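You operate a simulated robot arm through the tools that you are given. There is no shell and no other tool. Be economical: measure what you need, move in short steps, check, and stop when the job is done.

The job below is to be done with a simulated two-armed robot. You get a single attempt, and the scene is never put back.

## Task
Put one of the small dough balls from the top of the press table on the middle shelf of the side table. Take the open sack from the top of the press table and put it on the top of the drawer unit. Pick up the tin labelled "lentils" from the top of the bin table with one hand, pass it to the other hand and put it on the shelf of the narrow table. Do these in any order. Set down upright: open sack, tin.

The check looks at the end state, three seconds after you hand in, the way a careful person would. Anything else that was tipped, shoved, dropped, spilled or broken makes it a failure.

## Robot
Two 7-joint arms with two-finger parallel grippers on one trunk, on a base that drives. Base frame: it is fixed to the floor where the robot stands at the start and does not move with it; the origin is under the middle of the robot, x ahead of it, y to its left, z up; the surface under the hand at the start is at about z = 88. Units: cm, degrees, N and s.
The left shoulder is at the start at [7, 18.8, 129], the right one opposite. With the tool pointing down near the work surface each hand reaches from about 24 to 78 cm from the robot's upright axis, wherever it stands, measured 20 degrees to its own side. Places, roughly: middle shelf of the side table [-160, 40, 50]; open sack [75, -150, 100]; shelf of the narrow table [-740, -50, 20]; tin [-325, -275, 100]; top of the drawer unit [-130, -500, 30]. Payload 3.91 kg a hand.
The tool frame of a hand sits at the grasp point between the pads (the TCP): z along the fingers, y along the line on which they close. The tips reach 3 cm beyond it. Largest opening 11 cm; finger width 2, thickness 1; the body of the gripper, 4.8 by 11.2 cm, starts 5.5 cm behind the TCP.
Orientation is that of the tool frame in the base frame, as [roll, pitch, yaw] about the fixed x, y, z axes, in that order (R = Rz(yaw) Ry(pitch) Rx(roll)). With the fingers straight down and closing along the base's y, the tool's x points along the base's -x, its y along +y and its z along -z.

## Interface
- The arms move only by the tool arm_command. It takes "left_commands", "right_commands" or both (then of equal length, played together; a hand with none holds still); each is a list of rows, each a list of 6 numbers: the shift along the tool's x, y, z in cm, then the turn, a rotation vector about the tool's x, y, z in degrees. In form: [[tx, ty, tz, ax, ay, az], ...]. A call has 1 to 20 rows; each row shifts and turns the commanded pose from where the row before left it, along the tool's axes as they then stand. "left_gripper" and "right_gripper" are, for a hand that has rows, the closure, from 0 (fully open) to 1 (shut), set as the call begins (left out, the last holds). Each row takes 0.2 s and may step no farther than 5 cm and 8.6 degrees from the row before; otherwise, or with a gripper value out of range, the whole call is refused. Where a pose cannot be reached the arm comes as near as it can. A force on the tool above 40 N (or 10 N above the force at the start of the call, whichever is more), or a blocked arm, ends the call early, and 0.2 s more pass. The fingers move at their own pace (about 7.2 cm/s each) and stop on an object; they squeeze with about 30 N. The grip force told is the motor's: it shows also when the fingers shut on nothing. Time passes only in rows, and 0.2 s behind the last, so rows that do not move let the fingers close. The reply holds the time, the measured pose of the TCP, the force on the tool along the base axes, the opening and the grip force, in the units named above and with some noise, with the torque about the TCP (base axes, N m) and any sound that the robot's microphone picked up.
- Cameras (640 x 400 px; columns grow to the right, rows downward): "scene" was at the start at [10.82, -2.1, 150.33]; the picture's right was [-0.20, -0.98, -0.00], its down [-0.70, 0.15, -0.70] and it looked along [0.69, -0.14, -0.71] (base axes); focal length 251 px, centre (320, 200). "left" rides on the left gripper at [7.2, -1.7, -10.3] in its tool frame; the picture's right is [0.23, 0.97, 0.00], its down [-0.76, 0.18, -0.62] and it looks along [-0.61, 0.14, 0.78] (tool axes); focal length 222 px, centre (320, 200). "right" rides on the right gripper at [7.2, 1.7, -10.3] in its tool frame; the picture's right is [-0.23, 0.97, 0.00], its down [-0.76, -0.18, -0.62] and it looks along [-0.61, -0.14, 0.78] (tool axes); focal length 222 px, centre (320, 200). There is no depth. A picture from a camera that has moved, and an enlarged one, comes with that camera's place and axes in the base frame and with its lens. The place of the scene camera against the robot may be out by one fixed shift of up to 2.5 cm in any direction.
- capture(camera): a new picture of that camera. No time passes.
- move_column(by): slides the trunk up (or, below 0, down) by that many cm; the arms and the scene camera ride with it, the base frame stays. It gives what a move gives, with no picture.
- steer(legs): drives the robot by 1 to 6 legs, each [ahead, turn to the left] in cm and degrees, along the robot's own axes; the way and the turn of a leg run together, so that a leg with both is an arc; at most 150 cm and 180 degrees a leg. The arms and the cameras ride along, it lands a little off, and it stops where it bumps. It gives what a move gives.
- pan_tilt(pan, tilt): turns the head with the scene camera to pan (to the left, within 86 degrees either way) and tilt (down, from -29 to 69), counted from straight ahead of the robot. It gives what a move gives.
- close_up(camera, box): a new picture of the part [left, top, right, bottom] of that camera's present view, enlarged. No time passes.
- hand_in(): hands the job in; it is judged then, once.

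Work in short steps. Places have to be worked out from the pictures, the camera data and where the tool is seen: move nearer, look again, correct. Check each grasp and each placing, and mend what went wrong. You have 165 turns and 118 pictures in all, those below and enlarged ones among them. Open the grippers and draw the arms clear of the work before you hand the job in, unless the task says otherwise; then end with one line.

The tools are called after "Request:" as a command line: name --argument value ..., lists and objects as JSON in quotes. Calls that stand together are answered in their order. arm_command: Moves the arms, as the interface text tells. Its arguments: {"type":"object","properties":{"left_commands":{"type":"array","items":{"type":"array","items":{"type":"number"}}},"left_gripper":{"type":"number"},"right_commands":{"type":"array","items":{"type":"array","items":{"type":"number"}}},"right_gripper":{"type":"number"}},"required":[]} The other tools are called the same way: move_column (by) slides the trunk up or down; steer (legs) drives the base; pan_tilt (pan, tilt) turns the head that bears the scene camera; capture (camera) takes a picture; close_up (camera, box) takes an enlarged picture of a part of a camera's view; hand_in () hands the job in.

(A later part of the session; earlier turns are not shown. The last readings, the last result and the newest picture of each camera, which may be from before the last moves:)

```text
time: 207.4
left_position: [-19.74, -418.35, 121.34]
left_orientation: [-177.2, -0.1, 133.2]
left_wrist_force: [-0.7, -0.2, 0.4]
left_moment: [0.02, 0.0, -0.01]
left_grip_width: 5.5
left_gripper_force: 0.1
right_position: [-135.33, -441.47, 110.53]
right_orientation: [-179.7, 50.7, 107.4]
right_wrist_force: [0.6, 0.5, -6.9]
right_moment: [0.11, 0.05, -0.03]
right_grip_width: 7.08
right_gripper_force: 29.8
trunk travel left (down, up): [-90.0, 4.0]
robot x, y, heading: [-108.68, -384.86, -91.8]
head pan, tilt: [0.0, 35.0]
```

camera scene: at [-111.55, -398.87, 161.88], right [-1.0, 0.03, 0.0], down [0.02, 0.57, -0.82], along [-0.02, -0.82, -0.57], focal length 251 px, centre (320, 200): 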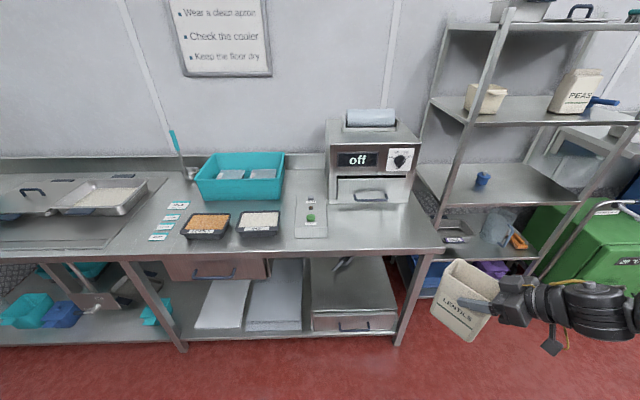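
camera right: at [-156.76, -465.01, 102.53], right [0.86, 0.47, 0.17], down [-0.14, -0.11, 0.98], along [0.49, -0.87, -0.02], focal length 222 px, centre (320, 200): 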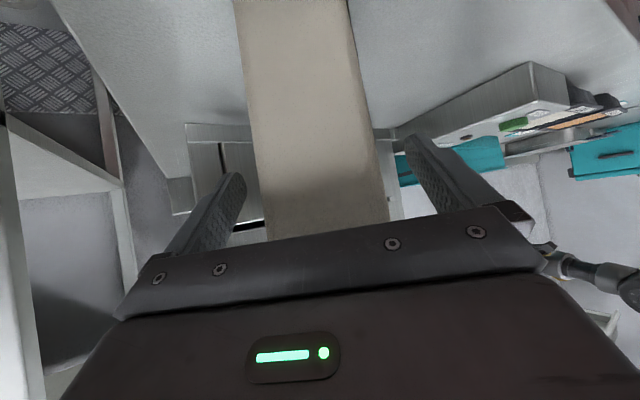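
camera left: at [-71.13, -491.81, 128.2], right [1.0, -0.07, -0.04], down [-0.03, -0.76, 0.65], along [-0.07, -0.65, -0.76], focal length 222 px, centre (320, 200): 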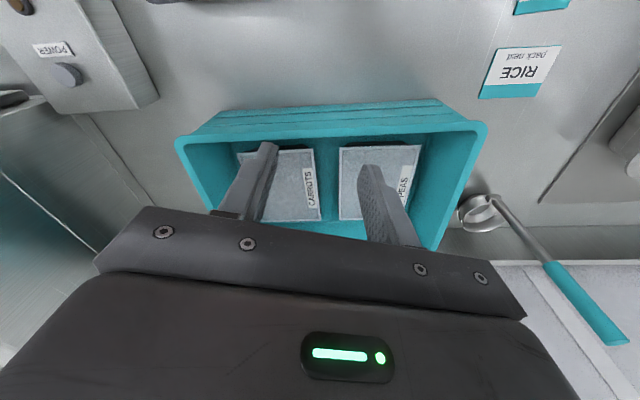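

The sack is at [-135,-441]. I'll swing the left arm further back for clearance and lower the trunk.

Request:
arm_command --left_commands '[[0, 4.2, 0, 0, 0, -4.3], [0, 4.2, 0, 0, 0, -4.3], [0, 4.2, 0, 0, 0, -4.3], [0, 4.2, 0, 0, 0, -4.3], [0, 4.2, 0, 0, 0, -4.3], [0, 4.2, 0, 0, 0, -4.3], [0, 0, 0, 0, 0, 0]]'

Request:
move_column --by -40

Request:
move_column --by -15

Request:
pan_tilt --pan -20 --tilt 25

Request:
capture --camera "scene"

```text
time: 209.0
left_position: [-16.05, -398.95, 119.09]
left_orientation: [-177.5, -1.3, 159.0]
left_wrist_force: [0.6, -0.3, 0.4]
left_moment: [0.0, 0.02, 0.02]
left_grip_width: 5.5
left_gripper_force: 0.1
left hand out of reach, approached as far as the arm can: row 1, 2, 3, 4, 5, 6
right_position: [-135.37, -441.29, 110.39]
right_orientation: [-179.8, 50.7, 107.5]
right_wrist_force: [-0.2, 0.1, -7.1]
right_moment: [0.1, 0.02, 0.01]
right_grip_width: 7.06
right_gripper_force: 29.9
trunk travel left (down, up): [-90.0, 4.0]
robot x, y, heading: [-108.81, -384.67, -91.7]
head pan, tilt: [0.0, 35.0]
```

```text
time: 212.9
left_position: [-15.95, -398.89, 78.97]
left_orientation: [-177.4, -1.4, 158.9]
left_wrist_force: [0.6, -0.1, 0.2]
left_moment: [-0.01, 0.0, 0.0]
left_grip_width: 5.49
left_gripper_force: 0.0
right_position: [-135.46, -441.59, 70.63]
right_orientation: [-179.8, 50.8, 107.4]
right_wrist_force: [-0.1, -0.4, -6.8]
right_moment: [0.1, 0.04, -0.02]
right_grip_width: 7.1
right_gripper_force: 30.0
trunk travel left (down, up): [-50.0, 44.0]
robot x, y, heading: [-108.65, -384.76, -91.5]
head pan, tilt: [0.0, 35.0]
```

```text
time: 214.6
left_position: [-15.94, -398.84, 64.08]
left_orientation: [-177.4, -1.5, 158.9]
left_wrist_force: [-1.1, 0.1, -0.3]
left_moment: [-0.02, -0.02, -0.02]
left_grip_width: 5.5
left_gripper_force: 0.0
right_position: [-135.43, -441.31, 55.52]
right_orientation: [-179.8, 50.8, 107.4]
right_wrist_force: [0.5, 0.3, -6.8]
right_moment: [0.11, 0.03, -0.02]
right_grip_width: 7.09
right_gripper_force: 29.4
trunk travel left (down, up): [-35.0, 59.0]
robot x, y, heading: [-108.92, -384.64, -91.7]
head pan, tilt: [0.0, 35.0]
```

```text
time: 215.4
left_position: [-15.98, -398.75, 64.06]
left_orientation: [-177.6, -1.4, 159.0]
left_wrist_force: [0.7, -0.6, -0.6]
left_moment: [0.01, 0.02, 0.0]
left_grip_width: 5.48
left_gripper_force: 0.0
right_position: [-135.29, -441.43, 55.57]
right_orientation: [-179.8, 50.9, 107.4]
right_wrist_force: [-0.6, 0.9, -6.3]
right_moment: [0.11, 0.03, 0.0]
right_grip_width: 7.11
right_gripper_force: 29.7
trunk travel left (down, up): [-35.0, 59.0]
robot x, y, heading: [-108.81, -384.46, -91.7]
head pan, tilt: [-20.0, 25.0]
```

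```text
41 pictures are left
camera scene: at [-114.64, -398.68, 108.45], right [-0.93, 0.37, 0.0], down [0.16, 0.39, -0.91], along [-0.33, -0.84, -0.42], focal length 251 px, centre (320, 200)
```

scene: 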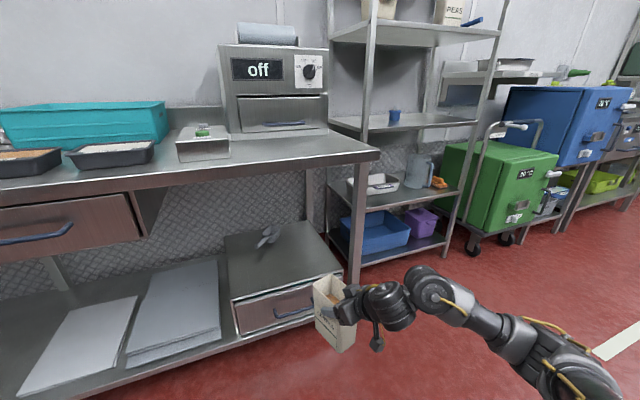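

Clearances look fine: the sack base is at z≈42 and the unit top at about 30–33, with its front at y≈-478. I'll drive forward 42 cm.

Request:
steer --legs '[[30, 0]]'

Request:
steer --legs '[[12, 0]]'

Request:
pan_tilt --pan -20 --tilt 45

Request:
capture --camera "scene"

```text
time: 217.5
left_position: [-16.74, -428.32, 63.96]
left_orientation: [-177.6, -1.4, 159.0]
left_wrist_force: [0.4, -0.3, 0.5]
left_moment: [0.0, 0.02, 0.03]
left_grip_width: 5.5
left_gripper_force: 0.0
right_position: [-136.13, -471.06, 55.53]
right_orientation: [-179.8, 50.7, 107.5]
right_wrist_force: [0.2, 0.0, -6.7]
right_moment: [0.06, 0.05, 0.04]
right_grip_width: 7.08
right_gripper_force: 30.1
trunk travel left (down, up): [-35.0, 59.0]
robot x, y, heading: [-109.7, -414.56, -91.5]
head pan, tilt: [-20.0, 25.0]
```

```text
time: 218.7
left_position: [-17.11, -440.11, 64.08]
left_orientation: [-177.6, -1.4, 159.1]
left_wrist_force: [0.0, -0.2, -0.4]
left_moment: [0.01, 0.03, 0.02]
left_grip_width: 5.51
left_gripper_force: 0.1
right_position: [-136.56, -482.59, 55.37]
right_orientation: [-179.9, 50.8, 107.2]
right_wrist_force: [-0.4, -0.3, -7.7]
right_moment: [0.1, 0.02, 0.05]
right_grip_width: 7.09
right_gripper_force: 30.2
trunk travel left (down, up): [-35.0, 59.0]
robot x, y, heading: [-109.85, -425.97, -91.3]
head pan, tilt: [-20.0, 25.0]
```

```text
time: 219.5
left_position: [-17.06, -439.98, 64.07]
left_orientation: [-177.5, -1.4, 159.1]
left_wrist_force: [0.3, 0.6, -0.1]
left_moment: [0.02, 0.02, 0.01]
left_grip_width: 5.53
left_gripper_force: 0.0
right_position: [-136.54, -482.53, 55.4]
right_orientation: [-179.7, 50.6, 107.5]
right_wrist_force: [0.3, 0.2, -7.5]
right_moment: [0.1, 0.02, 0.01]
right_grip_width: 7.12
right_gripper_force: 29.7
trunk travel left (down, up): [-35.0, 59.0]
robot x, y, heading: [-110.25, -426.05, -91.4]
head pan, tilt: [-20.0, 45.0]
```

```text
40 pictures are left
camera scene: at [-115.42, -438.89, 105.4], right [-0.93, 0.37, 0.0], down [0.26, 0.66, -0.71], along [-0.26, -0.66, -0.71], focal length 251 px, centre (320, 200)
```

scene: 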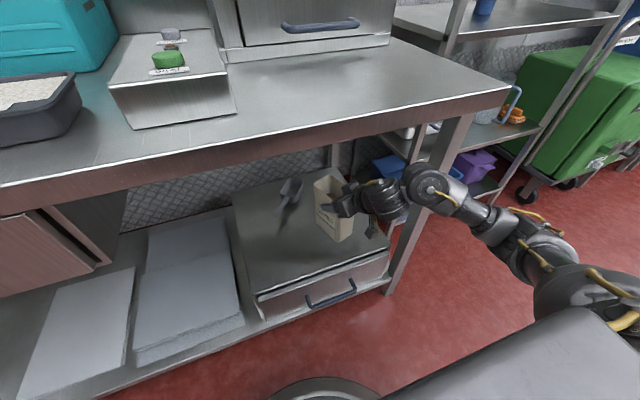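

The sack is over the unit. I'll zoom in to see its relation to the scoop.

Request:
close_up --camera "scene" --box '[220, 140, 460, 320]'

```text
2.22 times, centred on (340, 230) of scene
camera zoom: at [-115.42, -438.89, 105.4], right [-0.93, 0.37, 0.0], down [0.26, 0.66, -0.71], along [-0.26, -0.66, -0.71], focal length 559 px, centre (276, 133)
```

zoom: 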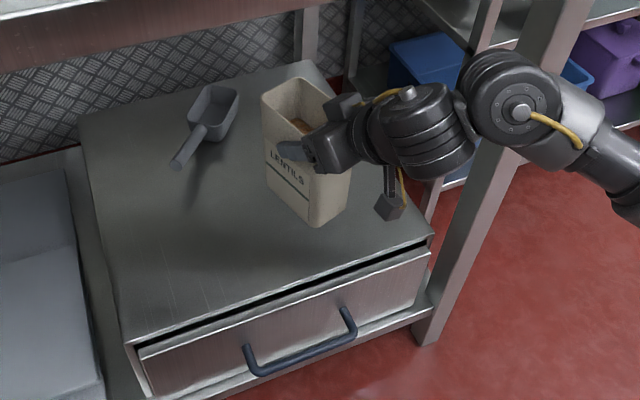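

The near corner of the sack would land only about 2 cm inside the unit's front. I'll lower 5 cm, then move 4 cm deeper.

Request:
move_column --by -5

Request:
arm_command --right_commands '[[-1.21, -0.58, 1.48, 0, 0, 0], [-1.21, -0.58, 1.48, 0, 0, 0], [0, 0, 0, 0, 0, 0]]'

Request:
close_up --camera "scene" --box '[220, 140, 460, 320]'

```text
time: 220.4
left_position: [-17.11, -440.01, 59.1]
left_orientation: [-177.5, -1.4, 159.1]
left_wrist_force: [0.2, -0.5, -0.5]
left_moment: [-0.02, 0.02, 0.03]
left_grip_width: 5.49
left_gripper_force: 0.1
right_position: [-136.43, -482.69, 50.49]
right_orientation: [-179.8, 50.7, 107.5]
right_wrist_force: [0.0, 0.6, -6.9]
right_moment: [0.1, 0.02, 0.01]
right_grip_width: 7.06
right_gripper_force: 29.8
trunk travel left (down, up): [-30.0, 64.0]
robot x, y, heading: [-109.93, -425.74, -91.7]
head pan, tilt: [-20.0, 45.0]
```

```text
time: 221.2
left_position: [-17.17, -439.95, 59.06]
left_orientation: [-177.5, -1.4, 159.2]
left_wrist_force: [0.1, 0.4, 0.2]
left_moment: [0.04, -0.01, 0.02]
left_grip_width: 5.51
left_gripper_force: 0.0
right_position: [-136.51, -486.63, 50.61]
right_orientation: [-179.9, 50.7, 107.6]
right_wrist_force: [0.3, -0.1, -6.5]
right_moment: [0.09, 0.04, -0.02]
right_grip_width: 7.11
right_gripper_force: 30.3
trunk travel left (down, up): [-30.0, 64.0]
robot x, y, heading: [-109.96, -425.58, -91.7]
head pan, tilt: [-20.0, 45.0]
```

```text
2.22 times, centred on (340, 230) of scene
camera zoom: at [-115.42, -438.89, 100.39], right [-0.93, 0.37, 0.0], down [0.26, 0.66, -0.71], along [-0.26, -0.66, -0.71], focal length 559 px, centre (276, 133)
```

zoom: 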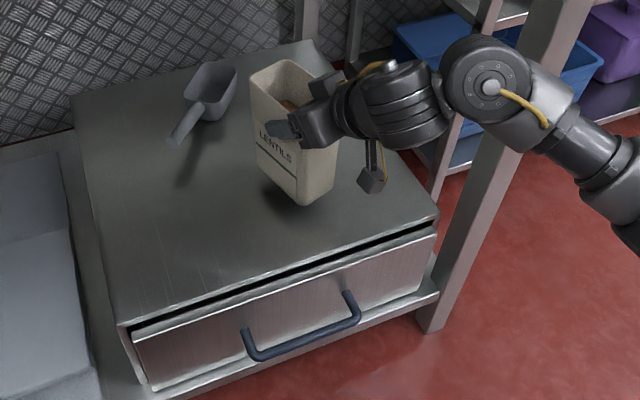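

That's good. I'll lower the trunk in small steps until contact.

Request:
move_column --by -3

Request:
move_column --by -1

Request:
move_column --by -0.7

```text
time: 222.0
left_position: [-17.1, -439.95, 56.01]
left_orientation: [-177.4, -1.4, 159.0]
left_wrist_force: [0.2, 0.0, 0.0]
left_moment: [0.03, -0.01, -0.01]
left_grip_width: 5.51
left_gripper_force: 0.1
right_position: [-136.55, -486.51, 47.95]
right_orientation: [-179.8, 51.1, 107.4]
right_wrist_force: [-1.2, 1.8, 7.1]
right_moment: [-0.65, -0.23, -0.05]
right_grip_width: 7.08
right_gripper_force: 30.3
trunk travel left (down, up): [-27.0, 67.0]
robot x, y, heading: [-109.87, -425.86, -91.8]
head pan, tilt: [-20.0, 45.0]
```

```text
time: 222.8
left_position: [-16.88, -439.95, 54.95]
left_orientation: [-177.3, -1.4, 159.0]
left_wrist_force: [0.0, 0.1, 0.4]
left_moment: [-0.01, -0.01, -0.01]
left_grip_width: 5.52
left_gripper_force: 0.1
right_position: [-136.51, -486.63, 47.29]
right_orientation: [-179.8, 51.7, 107.2]
right_wrist_force: [0.6, 0.4, 13.4]
right_moment: [0.24, -0.01, 0.18]
right_grip_width: 7.07
right_gripper_force: 29.7
trunk travel left (down, up): [-26.1, 67.9]
robot x, y, heading: [-109.72, -425.94, -91.8]
head pan, tilt: [-20.0, 45.0]
stopped: the force on the tool passed its limit at 41 N (the readings are from after the stop); the commanded pose is now the measured one
```

```text
time: 223.2
left_position: [-16.98, -440.0, 54.45]
left_orientation: [-177.5, -1.3, 159.0]
left_wrist_force: [-0.1, 0.1, 1.0]
left_moment: [-0.02, 0.02, 0.0]
left_grip_width: 5.51
left_gripper_force: 0.1
right_position: [-136.52, -486.91, 47.41]
right_orientation: [-180.0, 52.4, 107.0]
right_wrist_force: [2.2, 2.4, 14.7]
right_moment: [0.31, 0.12, 0.11]
right_grip_width: 7.1
right_gripper_force: 30.1
trunk travel left (down, up): [-25.5, 68.5]
robot x, y, heading: [-109.97, -425.83, -91.5]
head pan, tilt: [-20.0, 45.0]
stopped: the force on the tool passed its limit at 44 N (the readings are from after the stop); the commanded pose is now the measured one
```

Firm contact: the unit top is at about z 34. I'll release and withdraw straight back along the forward direction.

Request:
arm_command --right_commands '[[0, 0, 0, 0, 0, 0], [0, 0, 0, 0, 0, 0], [0, 0, 0, 0, 0, 0], [0, 0, 0, 0, 0, 0]]' --right_gripper 0

Request:
close_up --camera "scene" --box '[220, 140, 460, 320]'

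```text
time: 224.2
left_position: [-17.11, -439.93, 54.42]
left_orientation: [-177.4, -1.3, 159.1]
left_wrist_force: [0.3, -0.5, 0.2]
left_moment: [0.01, 0.0, 0.01]
left_grip_width: 5.5
left_gripper_force: 0.1
right_position: [-136.36, -486.74, 47.09]
right_orientation: [-179.8, 52.1, 107.1]
right_wrist_force: [-1.4, 6.9, 15.8]
right_moment: [0.35, 0.02, 0.03]
right_grip_width: 10.99
right_gripper_force: 0.1
trunk travel left (down, up): [-25.5, 68.5]
robot x, y, heading: [-109.82, -425.34, -91.7]
head pan, tilt: [-20.0, 45.0]
```

```text
2.22 times, centred on (340, 230) of scene
camera zoom: at [-115.35, -438.64, 95.91], right [-0.93, 0.37, 0.0], down [0.26, 0.66, -0.71], along [-0.26, -0.66, -0.71], focal length 559 px, centre (276, 133)
```

zoom: 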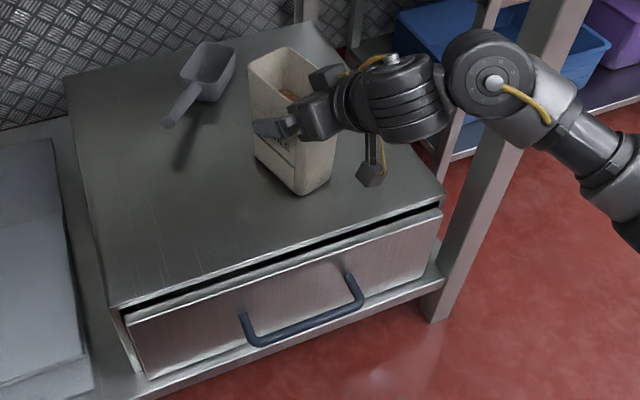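

The palm still presses on the rim, so I'll lift about 1 cm first, then retreat horizontally.

Request:
arm_command --right_commands '[[-0.4, 0, -0.35, 0, 0, 0], [-0.4, 0, -0.35, 0, 0, 0], [0, 0, 0, 0, 0, 0], [0.9, 0, -1.2, 0, 0, 0], [1.2, 0, -1.6, 0, 0, 0], [2, 0, -2.5, 0, 0, 0], [2, 0, -2.5, 0, 0, 0], [2.4, 0, -3.1, 0, 0, 0], [2.4, 0, -3.1, 0, 0, 0], [0, 0, 0, 0, 0, 0]]'

Request:
close_up --camera "scene" --box '[220, 120, 460, 300]'

```text
time: 226.4
left_position: [-17.14, -439.94, 54.56]
left_orientation: [-177.5, -1.4, 159.0]
left_wrist_force: [0.0, 0.3, -0.6]
left_moment: [0.01, -0.02, -0.02]
left_grip_width: 5.52
left_gripper_force: 0.0
right_position: [-141.61, -469.72, 48.08]
right_orientation: [180.0, 52.0, 106.9]
right_wrist_force: [1.3, 0.3, -0.3]
right_moment: [0.02, 0.01, -0.02]
right_grip_width: 10.99
right_gripper_force: 0.1
trunk travel left (down, up): [-25.5, 68.5]
robot x, y, heading: [-110.23, -426.18, -91.8]
head pan, tilt: [-20.0, 45.0]
```

```text
2.22 times, centred on (340, 210) of scene
camera zoom: at [-115.4, -438.8, 95.88], right [-0.93, 0.37, 0.0], down [0.26, 0.66, -0.71], along [-0.26, -0.66, -0.71], focal length 559 px, centre (276, 178)
```

zoom: 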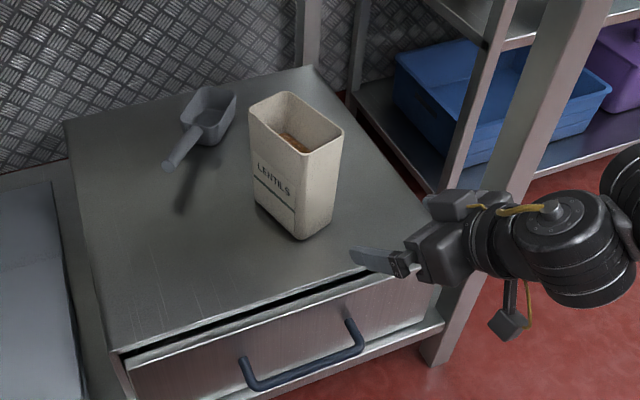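

The sack stands upright on the drawer unit. I'll back away, raise the trunk, and look towards the bin table.

Request:
steer --legs '[[-50, 0]]'

Request:
move_column --by 40

Request:
move_column --by 26

Request:
pan_tilt --pan -70 --tilt 25

Request:
capture --camera "scene"

```text
time: 229.3
left_position: [-15.61, -391.19, 54.58]
left_orientation: [-177.4, -1.4, 158.7]
left_wrist_force: [-0.3, 0.4, 0.0]
left_moment: [0.03, 0.03, 0.01]
left_grip_width: 5.5
left_gripper_force: 0.1
right_position: [-140.34, -420.35, 48.11]
right_orientation: [-179.9, 52.1, 106.6]
right_wrist_force: [0.7, -0.9, -0.4]
right_moment: [-0.01, -0.03, -0.01]
right_grip_width: 10.99
right_gripper_force: 0.1
trunk travel left (down, up): [-25.5, 68.5]
robot x, y, heading: [-108.65, -376.65, -92.0]
head pan, tilt: [-20.0, 45.0]
```

```text
time: 233.2
left_position: [-15.45, -391.24, 94.46]
left_orientation: [-177.4, -1.4, 158.8]
left_wrist_force: [0.6, 0.0, -0.5]
left_moment: [0.03, -0.02, 0.0]
left_grip_width: 5.5
left_gripper_force: 0.2
right_position: [-140.28, -420.35, 88.0]
right_orientation: [-180.0, 52.0, 106.7]
right_wrist_force: [-0.1, -0.3, -0.8]
right_moment: [-0.02, -0.01, -0.01]
right_grip_width: 10.99
right_gripper_force: 0.0
trunk travel left (down, up): [-65.5, 28.5]
robot x, y, heading: [-108.34, -376.65, -92.1]
head pan, tilt: [-20.0, 45.0]
```

```text
time: 235.8
left_position: [-15.62, -391.26, 120.53]
left_orientation: [-177.5, -1.4, 158.7]
left_wrist_force: [-0.1, 0.4, -0.4]
left_moment: [0.02, 0.06, -0.02]
left_grip_width: 5.5
left_gripper_force: 0.2
right_position: [-140.33, -420.3, 113.98]
right_orientation: [179.9, 52.0, 106.7]
right_wrist_force: [-0.7, 0.9, -0.1]
right_moment: [0.02, -0.01, -0.06]
right_grip_width: 10.98
right_gripper_force: 0.0
trunk travel left (down, up): [-91.5, 2.5]
robot x, y, heading: [-108.53, -376.67, -92.0]
head pan, tilt: [-20.0, 45.0]
```

```text
time: 237.0
left_position: [-15.52, -391.24, 120.39]
left_orientation: [-177.5, -1.5, 158.7]
left_wrist_force: [-0.5, 0.1, 0.9]
left_moment: [0.04, 0.02, 0.01]
left_grip_width: 5.51
left_gripper_force: 0.1
right_position: [-140.33, -420.41, 114.09]
right_orientation: [179.9, 52.0, 106.7]
right_wrist_force: [-0.7, 0.4, 1.1]
right_moment: [0.01, -0.01, 0.01]
right_grip_width: 11.01
right_gripper_force: 0.1
trunk travel left (down, up): [-91.5, 2.5]
robot x, y, heading: [-108.47, -376.75, -92.0]
head pan, tilt: [-70.0, 25.0]
```

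```text
35 pictures are left
camera scene: at [-119.59, -384.87, 164.93], right [-0.31, 0.95, 0.0], down [0.4, 0.13, -0.91], along [-0.86, -0.28, -0.42], focal length 251 px, centre (320, 200)
```

scene: 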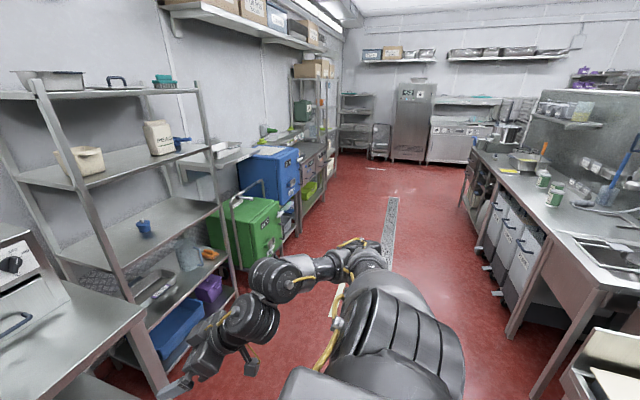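

The bin table is at right, with two tins near [-330,-278]. I'll zoom in to read the labels.

Request:
close_up --camera "scene" --box '[460, 120, 640, 240]'

```text
3.33 times, centred on (550, 180) of scene
camera zoom: at [-119.59, -384.87, 164.93], right [-0.31, 0.95, 0.0], down [0.4, 0.13, -0.91], along [-0.86, -0.28, -0.42], focal length 838 px, centre (-447, 267)
```

zoom: 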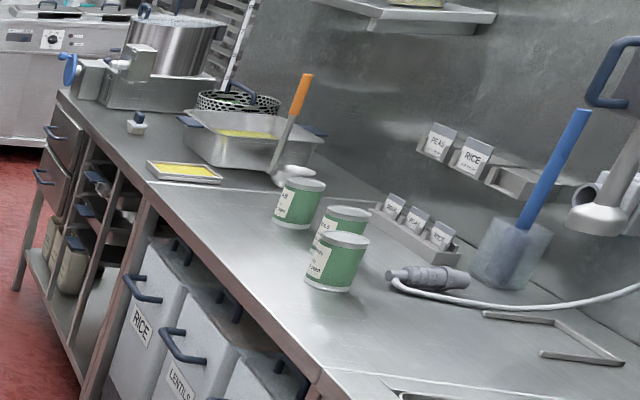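

Three tins are visible: A [-357,-270], B [-333,-271], C [-318,-279]; the table's front edge is y≈-297. I'll bring the left arm back to the front, then drive along to face the tins.

Request:
arm_command --left_commands '[[0, -4.6, 0, 0, 0, 4.3], [0, -4.6, 0, 0, 0, 4.3], [0, -4.6, 0, 0, 0, 4.3], [0, -4.6, 0, 0, 0, 4.3], [0, -4.6, 0, 0, 0, 4.3], [0, -4.6, 0, 0, 0, 4.3], [0, -4.6, 0, 0, 0, 4.3], [0, -4.6, 0, 0, 0, 4.3], [0, -4.6, 0, 0, 0, 4.3], [0, -4.6, 0, 0, 0, 4.3], [0, -4.6, 0, 0, 0, 4.3], [0, -4.6, 0, 0, 0, 4.3], [0, -4.6, 0, 0, 0, 4.3], [0, -4.6, 0, 0, 0, 4.3], [0, -4.6, 0, 0, 0, 4.3], [0, -4.6, 0, 0, 0, 4.3], [0, -4.6, 0, 0, 0, 4.3], [0, -4.6, 0, 0, 0, 4.3], [0, 0, 0, 0, 0, 0]]' --left_gripper 0

Request:
steer --legs '[[0, -88], [150, 0], [50, 0]]'

Request:
pan_tilt --pan -70 --tilt 40

Request:
capture --camera "scene"

```text
time: 241.0
left_position: [-70.19, -446.02, 124.55]
left_orientation: [-177.9, 2.2, 81.3]
left_wrist_force: [-0.1, -0.6, -0.7]
left_moment: [0.01, 0.03, 0.03]
left_grip_width: 10.98
left_gripper_force: 0.1
left hand out of reach, approached as far as the arm can: row 6, 7, 8, 9, 10, 11, 12, 13, 14, 15, 16, 17, 18
right_position: [-140.24, -420.34, 114.09]
right_orientation: [-179.9, 52.0, 106.7]
right_wrist_force: [-0.5, 0.4, -0.5]
right_moment: [0.02, -0.01, 0.01]
right_grip_width: 10.98
right_gripper_force: 0.2
trunk travel left (down, up): [-91.5, 2.5]
robot x, y, heading: [-108.3, -376.85, -92.0]
head pan, tilt: [-70.0, 25.0]
```

```text
time: 254.8
left_position: [-379.4, -402.42, 124.84]
left_orientation: [-178.0, 2.1, -10.8]
left_wrist_force: [0.5, -0.2, -0.3]
left_moment: [-0.01, -0.05, -0.02]
left_grip_width: 11.02
left_gripper_force: 0.1
right_position: [-351.23, -333.35, 114.12]
right_orientation: [179.9, 52.0, 14.5]
right_wrist_force: [0.4, 1.2, -0.1]
right_moment: [0.03, 0.02, -0.02]
right_grip_width: 11.02
right_gripper_force: 0.1
trunk travel left (down, up): [-91.5, 2.5]
robot x, y, heading: [-308.67, -366.69, 176.0]
head pan, tilt: [-70.0, 25.0]
```

```text
time: 255.6
left_position: [-379.63, -402.41, 124.66]
left_orientation: [-178.1, 1.9, -10.8]
left_wrist_force: [-0.5, -0.8, 0.3]
left_moment: [-0.02, 0.03, -0.04]
left_grip_width: 10.98
left_gripper_force: 0.0
right_position: [-351.31, -333.25, 113.94]
right_orientation: [180.0, 52.0, 14.5]
right_wrist_force: [0.0, 0.2, 0.2]
right_moment: [0.04, -0.01, 0.01]
right_grip_width: 11.0
right_gripper_force: 0.1
trunk travel left (down, up): [-91.5, 2.5]
robot x, y, heading: [-308.71, -366.61, 175.8]
head pan, tilt: [-70.0, 40.0]
```

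```text
33 pictures are left
camera scene: at [-318.23, -358.52, 162.6], right [0.96, 0.27, 0.0], down [0.18, -0.62, -0.77], along [-0.21, 0.74, -0.64], focal length 251 px, centre (320, 200)
```

scene: 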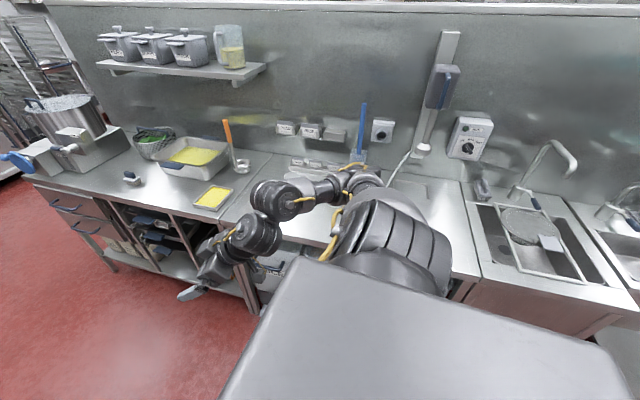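

I'll turn to face the table.

Request:
steer --legs '[[0, -86]]'

Request:
pan_tilt --pan 12 --tilt 40

Request:
capture --camera "scene"

Request:
close_up --camera "scene" --box '[200, 130, 440, 280]'

```text
time: 259.6
left_position: [-351.14, -299.55, 124.79]
left_orientation: [-178.0, 2.1, -95.2]
left_wrist_force: [0.2, 0.6, 0.8]
left_moment: [-0.03, 0.0, 0.0]
left_grip_width: 11.01
left_gripper_force: 0.1
right_position: [-279.58, -320.94, 114.09]
right_orientation: [-179.9, 51.9, -70.0]
right_wrist_force: [-0.2, 0.1, 0.6]
right_moment: [-0.03, -0.03, 0.02]
right_grip_width: 10.98
right_gripper_force: 0.2
trunk travel left (down, up): [-91.5, 2.5]
robot x, y, heading: [-309.13, -366.25, 91.1]
head pan, tilt: [-70.0, 40.0]
```

```text
time: 261.1
left_position: [-351.18, -299.61, 124.68]
left_orientation: [-178.1, 2.0, -95.3]
left_wrist_force: [0.2, 0.2, -0.1]
left_moment: [-0.01, 0.02, 0.0]
left_grip_width: 10.99
left_gripper_force: 0.0
right_position: [-279.67, -320.98, 114.03]
right_orientation: [180.0, 52.0, -70.1]
right_wrist_force: [-0.2, 0.2, -0.7]
right_moment: [0.0, 0.03, 0.01]
right_grip_width: 11.0
right_gripper_force: 0.0
trunk travel left (down, up): [-91.5, 2.5]
robot x, y, heading: [-308.98, -366.27, 91.5]
head pan, tilt: [12.0, 40.0]
```

```text
32 pictures are left
camera scene: at [-312.9, -353.78, 162.6], right [0.97, 0.23, 0.0], down [0.15, -0.63, -0.77], along [-0.18, 0.75, -0.64], focal length 251 px, centre (320, 200)
```

scene: 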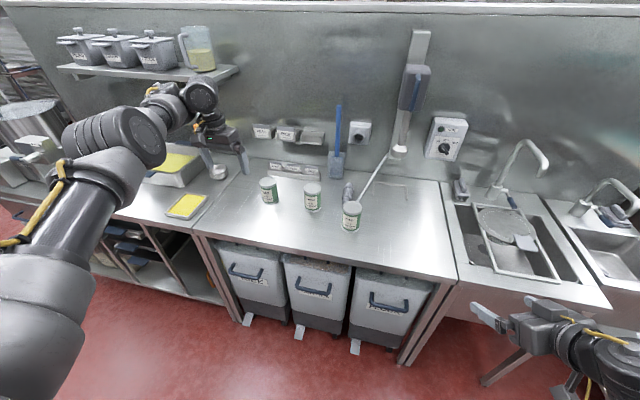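

```text
2.67 times, centred on (320, 205) of scene
camera zoom: at [-312.9, -353.78, 162.6], right [0.97, 0.23, 0.0], down [0.15, -0.63, -0.77], along [-0.18, 0.75, -0.64], focal length 670 px, centre (320, 187)
```

zoom: 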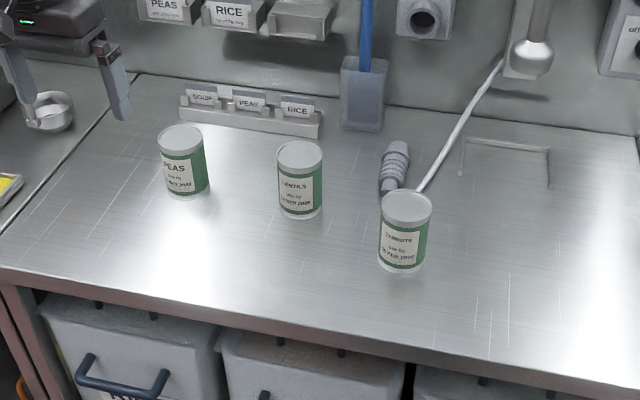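

The middle tin is LENTILS, at about [-336,-272], roughly 7.4 cm in diameter and 10.5 tall. I'll reposition so the left hand comes above it.

Request:
steer --legs '[[0, -30], [30, 0], [0, 29]]'

Request:
capture --camera "left"

```text
time: 264.4
left_position: [-299.9, -268.57, 125.19]
left_orientation: [-178.7, 1.4, -125.9]
left_wrist_force: [-23.6, -64.6, -2.8]
left_moment: [3.5, -1.22, 1.29]
left_grip_width: 10.99
left_gripper_force: 0.1
right_position: [-249.05, -323.07, 114.47]
right_orientation: [-179.9, 52.7, -100.5]
right_wrist_force: [0.6, -0.3, 0.1]
right_moment: [0.01, 0.01, 0.0]
right_grip_width: 11.0
right_gripper_force: 0.1
trunk travel left (down, up): [-91.5, 2.5]
robot x, y, heading: [-297.25, -345.73, 61.1]
head pan, tilt: [12.0, 40.0]
stopped in leg 2: the force on the tool passed its limit at 225 N (the readings are from after the stop); the commanded pose is now the measured one
```

```text
30 pictures are left
camera left: at [-303.17, -275.5, 135.36], right [-0.92, 0.39, -0.03], down [0.28, 0.72, 0.64], along [0.27, 0.58, -0.77], focal length 222 px, centre (320, 200)
```

left: 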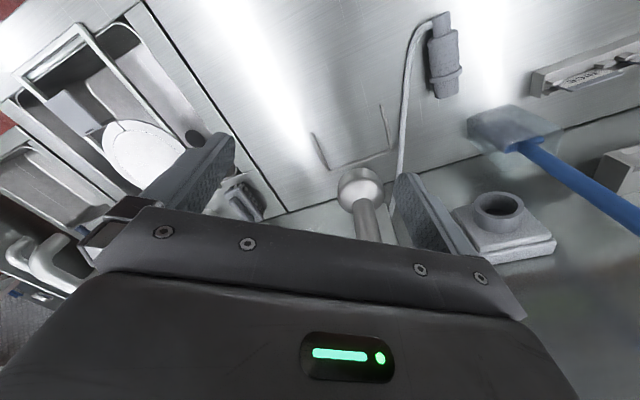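

The left hand touched a wall-mounted fixture. I'll back off at once and check for damage.

Request:
steer --legs '[[-14, 0], [0, 29]]'

Request:
capture --camera "scene"

```text
time: 265.0
left_position: [-300.0, -268.63, 124.67]
left_orientation: [-178.8, 0.8, -126.1]
left_wrist_force: [-10.4, -14.0, -7.2]
left_moment: [0.58, -0.65, 0.47]
left_grip_width: 11.01
left_gripper_force: 0.1
right_position: [-249.06, -323.05, 114.34]
right_orientation: [-179.8, 52.6, -100.5]
right_wrist_force: [1.3, -0.3, -0.4]
right_moment: [0.01, -0.05, -0.01]
right_grip_width: 11.0
right_gripper_force: 0.1
trunk travel left (down, up): [-91.5, 2.5]
robot x, y, heading: [-297.06, -346.52, 61.6]
head pan, tilt: [12.0, 40.0]
stopped in leg 1: the robot was blocked; the commanded pose is now the measured one
```

```text
29 pictures are left
camera scene: at [-294.88, -335.67, 162.75], right [0.96, -0.28, 0.0], down [-0.18, -0.61, -0.77], along [0.22, 0.74, -0.63], focal length 251 px, centre (320, 200)
```

scene: 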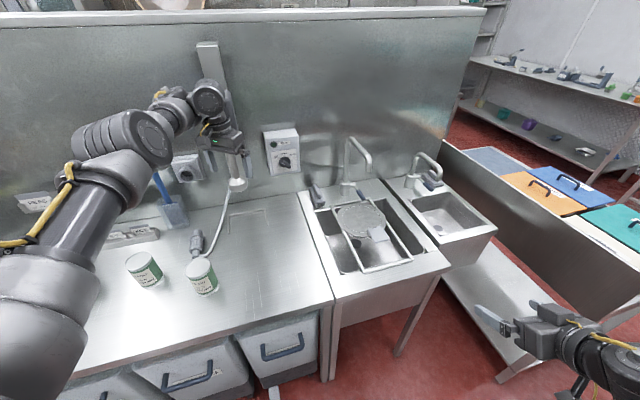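

The fixture's stem sits between the left fingers. I'll pull the left hand straight back along its own x, in small steps.

Request:
arm_command --left_commands '[[1, 0, 0, 0, 0, 0], [1.5, 0, 0, 0, 0, 0], [1.5, 0, 0, 0, 0, 0], [0, 0, 0, 0, 0, 0]]'

Request:
close_up --camera "scene" --box '[120, 30, 340, 220]'

```text
time: 266.0
left_position: [-300.21, -268.48, 124.82]
left_orientation: [-178.9, 0.6, -126.3]
left_wrist_force: [20.4, -19.3, -5.9]
left_moment: [1.64, 1.98, -0.82]
left_grip_width: 10.98
left_gripper_force: 0.0
left hand out of reach, approached as far as the arm can: row 1, 2, 3
right_position: [-248.3, -322.97, 114.0]
right_orientation: [179.5, 52.6, -101.1]
right_wrist_force: [0.6, 0.1, 0.6]
right_moment: [0.0, -0.02, 0.0]
right_grip_width: 10.99
right_gripper_force: 0.0
trunk travel left (down, up): [-91.5, 2.5]
robot x, y, heading: [-297.07, -345.92, 61.1]
head pan, tilt: [12.0, 40.0]
```

```text
2.11 times, centred on (230, 125) of scene
camera zoom: at [-293.72, -335.78, 162.72], right [0.96, -0.29, -0.01], down [-0.19, -0.61, -0.77], along [0.22, 0.74, -0.64], focal length 529 px, centre (510, 358)
```

zoom: 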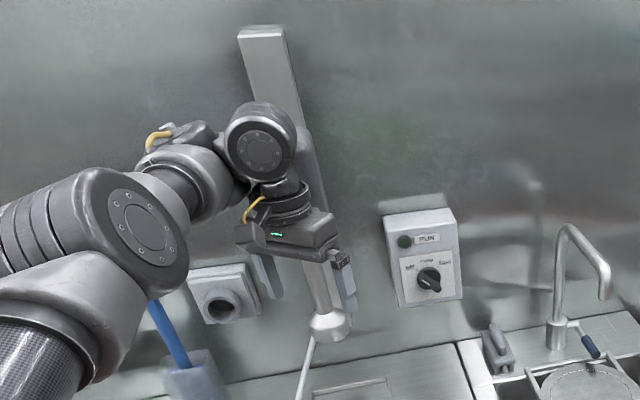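

The force pushes the hand toward its -y side, so I'll yield that way 2 cm and then reverse slightly.

Request:
arm_command --left_commands '[[0, -1, 0, 0, 0, 0], [0, -1, 0, 0, 0, 0], [0, 0, 0, 0, 0, 0]]'

Request:
steer --legs '[[-6, 0]]'

```text
time: 266.4
left_position: [-300.09, -268.63, 124.8]
left_orientation: [-178.7, 0.6, -126.2]
left_wrist_force: [1.2, -15.0, -6.7]
left_moment: [1.07, 0.29, -0.05]
left_grip_width: 11.0
left_gripper_force: 0.1
left hand out of reach, approached as far as the arm can: row 1, 2
right_position: [-248.85, -322.81, 114.32]
right_orientation: [179.9, 52.5, -100.7]
right_wrist_force: [-0.4, 1.0, 0.6]
right_moment: [0.01, 0.04, 0.0]
right_grip_width: 10.98
right_gripper_force: 0.1
trunk travel left (down, up): [-91.5, 2.5]
robot x, y, heading: [-297.45, -346.13, 61.3]
head pan, tilt: [12.0, 40.0]
stopped in row 2 (left hand): the force on the tool passed its limit at 46 N (the readings are from after the stop); the commanded pose is now the measured one
```

```text
time: 267.4
left_position: [-302.28, -271.58, 123.38]
left_orientation: [-178.5, -0.3, -125.8]
left_wrist_force: [1.3, 0.2, -1.2]
left_moment: [-0.01, 0.03, -0.01]
left_grip_width: 10.98
left_gripper_force: 0.1
right_position: [-251.08, -326.17, 113.55]
right_orientation: [179.5, 51.3, -100.9]
right_wrist_force: [-0.4, 0.4, -0.7]
right_moment: [0.03, -0.01, 0.06]
right_grip_width: 11.01
right_gripper_force: 0.0
trunk travel left (down, up): [-91.5, 2.5]
robot x, y, heading: [-299.93, -351.5, 61.3]
head pan, tilt: [12.0, 40.0]
```

It's free. I'll reverse further, then turn to face the table again.

Request:
steer --legs '[[-16, 0], [0, 29]]'

Request:
capture --camera "scene"

```text
time: 270.3
left_position: [-349.21, -298.33, 123.94]
left_orientation: [-178.4, 0.2, -96.4]
left_wrist_force: [0.6, -0.4, -0.3]
left_moment: [0.0, 0.0, -0.01]
left_grip_width: 11.0
left_gripper_force: 0.0
right_position: [-277.71, -320.49, 114.02]
right_orientation: [-179.9, 51.8, -71.1]
right_wrist_force: [-0.6, -0.3, 0.1]
right_moment: [-0.01, 0.0, 0.0]
right_grip_width: 10.97
right_gripper_force: 0.0
trunk travel left (down, up): [-91.5, 2.5]
robot x, y, heading: [-307.92, -365.47, 90.7]
head pan, tilt: [12.0, 40.0]
```

```text
27 pictures are left
camera scene: at [-311.79, -352.59, 162.61], right [0.98, 0.22, 0.0], down [0.14, -0.63, -0.77], along [-0.17, 0.75, -0.64], focal length 251 px, centre (320, 200)
```

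scene: 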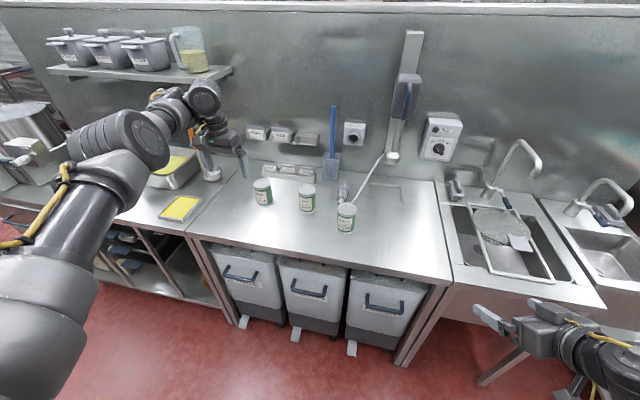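

All tins stand undisturbed. I'll move the left hand 13 cm inward first, then drive straight forward.

Request:
arm_command --left_commands '[[0, -3.4, 0, 0, 0, 0], [0, -3.4, 0, 0, 0, 0], [0, -3.4, 0, 0, 0, 0], [0, -3.2, 0, 0, 0, 0], [0, 0, 0, 0, 0, 0]]'

Request:
steer --legs '[[22, 0]]'

Request:
capture --camera "left"

```text
time: 271.5
left_position: [-336.29, -296.48, 124.48]
left_orientation: [-178.4, 0.1, -96.4]
left_wrist_force: [-0.2, -0.5, -0.1]
left_moment: [0.0, -0.01, 0.0]
left_grip_width: 11.0
left_gripper_force: 0.0
left hand out of reach, approached as far as the arm can: row 1, 2, 3, 4
right_position: [-277.63, -320.53, 114.0]
right_orientation: [-179.9, 51.9, -71.1]
right_wrist_force: [-0.3, 0.1, 0.1]
right_moment: [0.01, -0.04, -0.01]
right_grip_width: 11.01
right_gripper_force: 0.1
trunk travel left (down, up): [-91.5, 2.5]
robot x, y, heading: [-308.01, -365.35, 90.7]
head pan, tilt: [12.0, 40.0]
```

```text
time: 273.2
left_position: [-336.88, -274.43, 124.58]
left_orientation: [-178.4, 0.1, -96.3]
left_wrist_force: [0.2, 0.0, -0.4]
left_moment: [0.0, -0.01, 0.01]
left_grip_width: 11.01
left_gripper_force: 0.0
right_position: [-277.99, -298.45, 114.04]
right_orientation: [-179.8, 52.0, -71.0]
right_wrist_force: [-0.2, -0.6, 0.1]
right_moment: [0.0, 0.03, -0.01]
right_grip_width: 10.98
right_gripper_force: 0.0
trunk travel left (down, up): [-91.5, 2.5]
robot x, y, heading: [-307.99, -343.29, 90.7]
head pan, tilt: [12.0, 40.0]
```

```text
26 pictures are left
camera left: at [-336.22, -281.96, 135.12], right [-0.99, -0.12, -0.03], down [-0.11, 0.78, 0.62], along [-0.05, 0.62, -0.78], focal length 222 px, centre (320, 200)
```

left: 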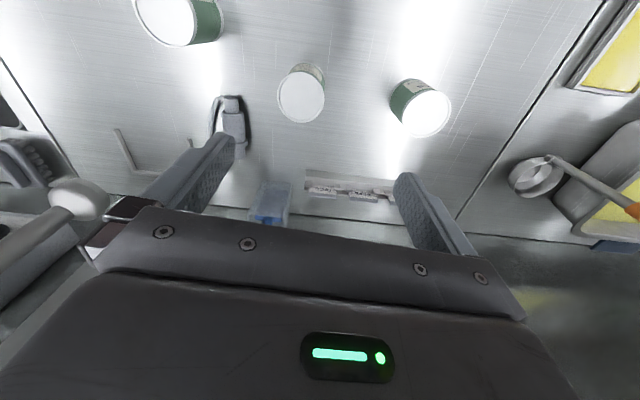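

The lentils tin is at [-333.3,-272.8]. I'll centre and lower the left hand by arm, while raising the right hand clear of the table.

Request:
arm_command --left_commands '[[-1, -1.7, 0, 0, 0, 0], [-1, -1.7, 0, 0, 0, 0], [0, 0, 3, 0, 0, 0], [0, 0, 3, 0, 0, 0], [0, 0, 3, 0, 0, 0], [0, 0, 0, 0, 0, 0]]' --right_commands '[[-2.06, 0, -3.2, 0, 0, 0], [-2.06, 0, -3.2, 0, 0, 0], [-2.06, 0, -3.2, 0, 0, 0], [-2.06, 0, -3.2, 0, 0, 0], [-2.06, 0, -3.2, 0, 0, 0], [0, 0, 0, 0, 0, 0]]'

```text
time: 274.6
left_position: [-333.0, -272.7, 115.63]
left_orientation: [-178.4, 0.1, -96.3]
left_wrist_force: [0.4, 0.2, 0.1]
left_moment: [0.01, 0.0, -0.01]
left_grip_width: 10.98
left_gripper_force: 0.1
right_position: [-277.98, -298.33, 114.9]
right_orientation: [-179.9, 51.8, -71.1]
right_wrist_force: [-0.5, -0.2, 0.6]
right_moment: [0.02, 0.02, 0.02]
right_grip_width: 11.01
right_gripper_force: 0.0
right hand out of reach, approached as far as the arm can: row 1, 2, 3, 4, 5
trunk travel left (down, up): [-91.5, 2.5]
robot x, y, heading: [-308.01, -343.25, 90.9]
head pan, tilt: [12.0, 40.0]
```

The left arm descends well. I'll lower to z≈105 and verify the alignment.

Request:
arm_command --left_commands '[[0, 0, 3.5, 0, 0, 0], [0, 0, 3.5, 0, 0, 0], [0, 0, 3, 0, 0, 0], [0, 0, 0, 0, 0, 0]]'

Request:
capture --camera "left"

```text
time: 275.6
left_position: [-332.62, -272.64, 105.57]
left_orientation: [-178.3, 0.2, -96.3]
left_wrist_force: [0.3, 0.0, -0.3]
left_moment: [0.02, 0.03, 0.01]
left_grip_width: 11.01
left_gripper_force: 0.1
right_position: [-277.83, -298.55, 114.92]
right_orientation: [-179.9, 51.9, -71.1]
right_wrist_force: [0.3, -0.3, 0.0]
right_moment: [0.04, -0.01, -0.02]
right_grip_width: 10.98
right_gripper_force: 0.1
trunk travel left (down, up): [-91.5, 2.5]
robot x, y, heading: [-307.95, -343.21, 91.1]
head pan, tilt: [12.0, 40.0]
```

```text
25 pictures are left
camera left: at [-332.02, -280.1, 116.01], right [-0.99, -0.12, -0.03], down [-0.11, 0.78, 0.62], along [-0.05, 0.62, -0.79], focal length 222 px, centre (320, 200)
```

left: 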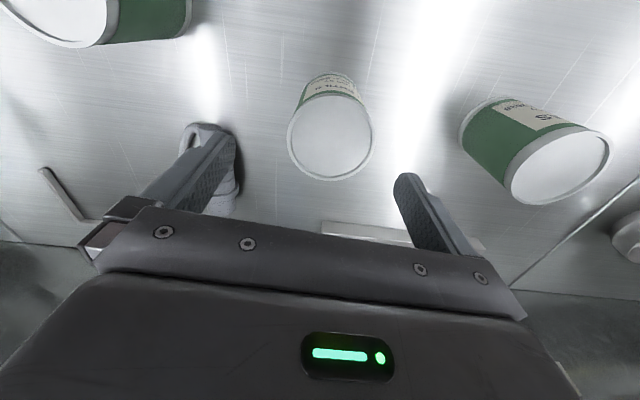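

It's aligned. I'll descend with a shallow grip (TCP z≈97.7, leaving the tin's lower half free for the other hand) and close.

Request:
arm_command --left_commands '[[0, 0.6, 2.6, 0, 0, 0], [0, 0, 2.6, 0, 0, 0], [0, 0, 2.6, 0, 0, 0], [0, 0, 0, 0, 0, 0]]'

Request:
arm_command --left_commands '[[0, 0, 0, 0, 0, 0], [0, 0, 0, 0, 0, 0], [0, 0, 0, 0, 0, 0], [0, 0, 0, 0, 0, 0]]' --left_gripper 0.6

Request:
arm_command --left_commands '[[0, 0, -2, 0, 0, 0], [0, 0, -3, 0, 0, 0], [0, 0, -4, 0, 0, 0], [0, 0, -4, 0, 0, 0], [0, 0, -4, 0, 0, 0], [0, 0, 0, 0, 0, 0]]'

Request:
capture --camera "left"

```text
time: 276.6
left_position: [-333.06, -272.7, 97.63]
left_orientation: [-178.3, 0.0, -96.3]
left_wrist_force: [0.1, 0.0, -0.2]
left_moment: [-0.02, 0.0, -0.02]
left_grip_width: 10.97
left_gripper_force: 0.1
right_position: [-277.93, -298.48, 114.82]
right_orientation: [-179.9, 51.9, -71.0]
right_wrist_force: [-0.8, -0.5, -0.6]
right_moment: [0.01, 0.0, -0.02]
right_grip_width: 10.98
right_gripper_force: 0.0
trunk travel left (down, up): [-91.5, 2.5]
robot x, y, heading: [-308.03, -343.36, 91.1]
head pan, tilt: [12.0, 40.0]
```

```text
time: 277.6
left_position: [-333.09, -272.67, 97.8]
left_orientation: [-178.4, 0.1, -96.3]
left_wrist_force: [-2.2, 0.6, 1.6]
left_moment: [0.14, 0.48, -0.05]
left_grip_width: 7.23
left_gripper_force: 30.1
right_position: [-277.99, -298.56, 114.86]
right_orientation: [-179.9, 51.9, -71.0]
right_wrist_force: [0.2, 0.2, -0.7]
right_moment: [0.0, 0.02, -0.02]
right_grip_width: 11.03
right_gripper_force: 0.0
trunk travel left (down, up): [-91.5, 2.5]
robot x, y, heading: [-308.29, -343.41, 90.8]
head pan, tilt: [12.0, 40.0]
```

```text
time: 279.0
left_position: [-333.43, -272.52, 114.8]
left_orientation: [-178.4, -0.2, -96.2]
left_wrist_force: [0.8, 0.5, -4.4]
left_moment: [-0.02, 0.01, 0.03]
left_grip_width: 7.26
left_gripper_force: 30.3
right_position: [-277.8, -298.47, 114.77]
right_orientation: [-179.9, 51.9, -71.2]
right_wrist_force: [-0.1, 0.0, -0.4]
right_moment: [-0.01, -0.01, 0.0]
right_grip_width: 10.98
right_gripper_force: 0.1
trunk travel left (down, up): [-91.5, 2.5]
robot x, y, heading: [-308.14, -343.06, 91.1]
head pan, tilt: [12.0, 40.0]
```

```text
24 pictures are left
camera left: at [-332.97, -279.91, 125.14], right [-0.99, -0.12, -0.03], down [-0.11, 0.78, 0.62], along [-0.05, 0.62, -0.79], focal length 222 px, centre (320, 200)
```

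left: 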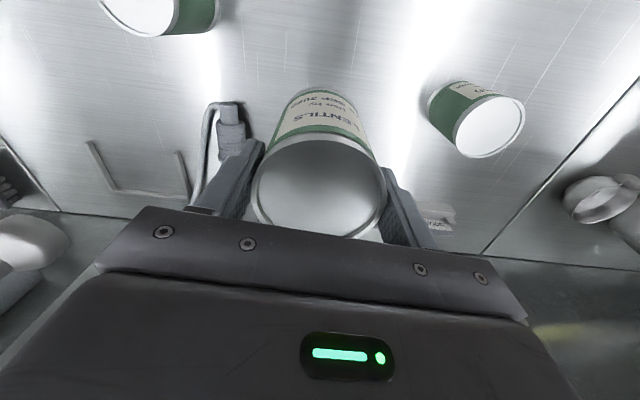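

The tin is held at 7.25 cm. I'll back off from the table, bring the two hands closer together, and tilt the right hand slightly further for a side grasp of the tin's lower half.

Request:
steer --legs '[[-45, 0]]'

Request:
arm_command --left_commands '[[0, -4, 0, 0, 0, 0], [0, -4, 0, 0, 0, 0], [0, -4, 0, 0, 0, 0], [0, -4, 0, 0, 0, 0], [0, -3, 0, 0, 0, 0], [0, 0, 0, 0, 0, 0]]' --right_commands '[[0, 3, 0, 0, -6, 0], [0, 3, 0, 0, 0, 0], [0, 3, 0, 0, 0, 0], [0, 3, 0, 0, 0, 0], [0, 3, 0, 0, 0, 0], [0, 0, 0, 0, 0, 0]]'

Request:
pan_tilt --pan 0 --tilt 45

Request:
capture --camera "scene"

```text
time: 281.7
left_position: [-332.53, -317.0, 114.64]
left_orientation: [-178.3, -0.1, -96.8]
left_wrist_force: [-0.1, -0.8, -4.8]
left_moment: [0.03, 0.05, -0.02]
left_grip_width: 7.24
left_gripper_force: 29.8
right_position: [-277.04, -343.49, 114.89]
right_orientation: [-180.0, 51.7, -71.6]
right_wrist_force: [-0.2, -0.1, 1.0]
right_moment: [0.0, 0.0, 0.02]
right_grip_width: 10.99
right_gripper_force: 0.1
trunk travel left (down, up): [-91.5, 2.5]
robot x, y, heading: [-308.09, -388.23, 90.4]
head pan, tilt: [12.0, 40.0]
```

```text
time: 283.1
left_position: [-313.66, -319.44, 115.38]
left_orientation: [-178.2, 0.0, -96.8]
left_wrist_force: [-0.3, 0.1, -5.0]
left_moment: [-0.01, 0.01, 0.02]
left_grip_width: 7.27
left_gripper_force: 29.9
right_position: [-287.57, -344.34, 111.63]
right_orientation: [-179.8, 57.9, -71.5]
right_wrist_force: [0.2, -0.2, 0.8]
right_moment: [-0.01, 0.02, -0.02]
right_grip_width: 11.0
right_gripper_force: 0.0
right hand out of reach, approached as far as the arm can: row 1, 2, 3, 4, 5
trunk travel left (down, up): [-91.5, 2.5]
robot x, y, heading: [-307.48, -387.96, 90.3]
head pan, tilt: [12.0, 40.0]
```

```text
time: 283.8
left_position: [-313.62, -319.47, 115.3]
left_orientation: [-178.4, 0.0, -96.8]
left_wrist_force: [1.0, -0.1, -4.4]
left_moment: [-0.01, -0.02, 0.0]
left_grip_width: 7.22
left_gripper_force: 30.0
right_position: [-287.4, -344.29, 111.66]
right_orientation: [-179.9, 57.8, -71.6]
right_wrist_force: [0.2, 0.0, 0.3]
right_moment: [-0.02, 0.0, 0.01]
right_grip_width: 11.0
right_gripper_force: 0.1
trunk travel left (down, up): [-91.5, 2.5]
robot x, y, heading: [-307.32, -387.72, 90.4]
head pan, tilt: [0.0, 45.0]
```

```text
23 pictures are left
camera scene: at [-309.81, -375.19, 161.86], right [1.0, 0.01, 0.0], down [0.0, -0.71, -0.71], along [0.0, 0.71, -0.71], focal length 251 px, centre (320, 200)
```

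scene: 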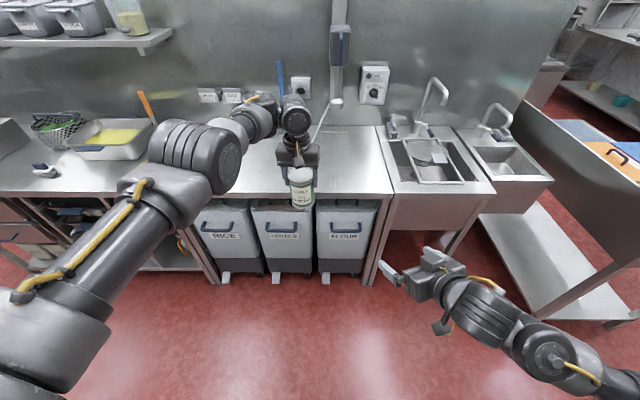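

Hands: tin at [-313.6,-319.5], right TCP at [-287.4,-344.3]. I'll move the right hand 17 left, 14 forward and 4.5 down, staying short of the tin.

Request:
arm_command --right_commands '[[-0.6, 2.83, 2.37, 0, 0, 0], [-0.6, 2.83, 2.37, 0, 0, 0], [-0.6, 2.83, 2.37, 0, 0, 0], [-0.6, 2.83, 2.37, 0, 0, 0], [-0.6, 2.83, 2.37, 0, 0, 0], [-0.6, 2.83, 2.37, 0, 0, 0], [0, 0, 0, 0, 0, 0]]'

Request:
capture --camera "right"

```text
time: 284.9
left_position: [-313.36, -319.16, 115.18]
left_orientation: [-178.3, -0.1, -96.8]
left_wrist_force: [0.2, 0.5, -5.0]
left_moment: [-0.03, -0.02, -0.03]
left_grip_width: 7.23
left_gripper_force: 30.2
right_position: [-294.11, -339.3, 104.7]
right_orientation: [-160.2, 51.8, -54.0]
right_wrist_force: [0.1, 0.4, -0.2]
right_moment: [0.0, 0.0, -0.01]
right_grip_width: 11.02
right_gripper_force: 0.0
trunk travel left (down, up): [-91.5, 2.5]
robot x, y, heading: [-307.72, -387.87, 90.1]
head pan, tilt: [0.0, 45.0]
stopped in row 5 (right hand): the arm was blocked; the commanded pose is now the measured one
```

```text
22 pictures are left
camera right: at [-291.46, -351.56, 104.71], right [-0.98, -0.21, -0.03], down [-0.01, -0.06, 1.0], along [-0.21, 0.98, 0.05], focal length 222 px, centre (320, 200)
```

right: 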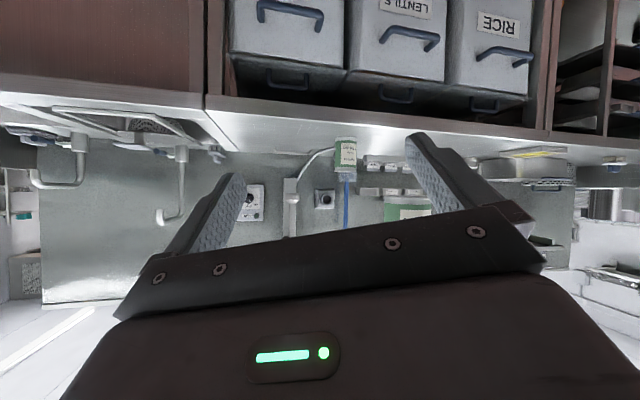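

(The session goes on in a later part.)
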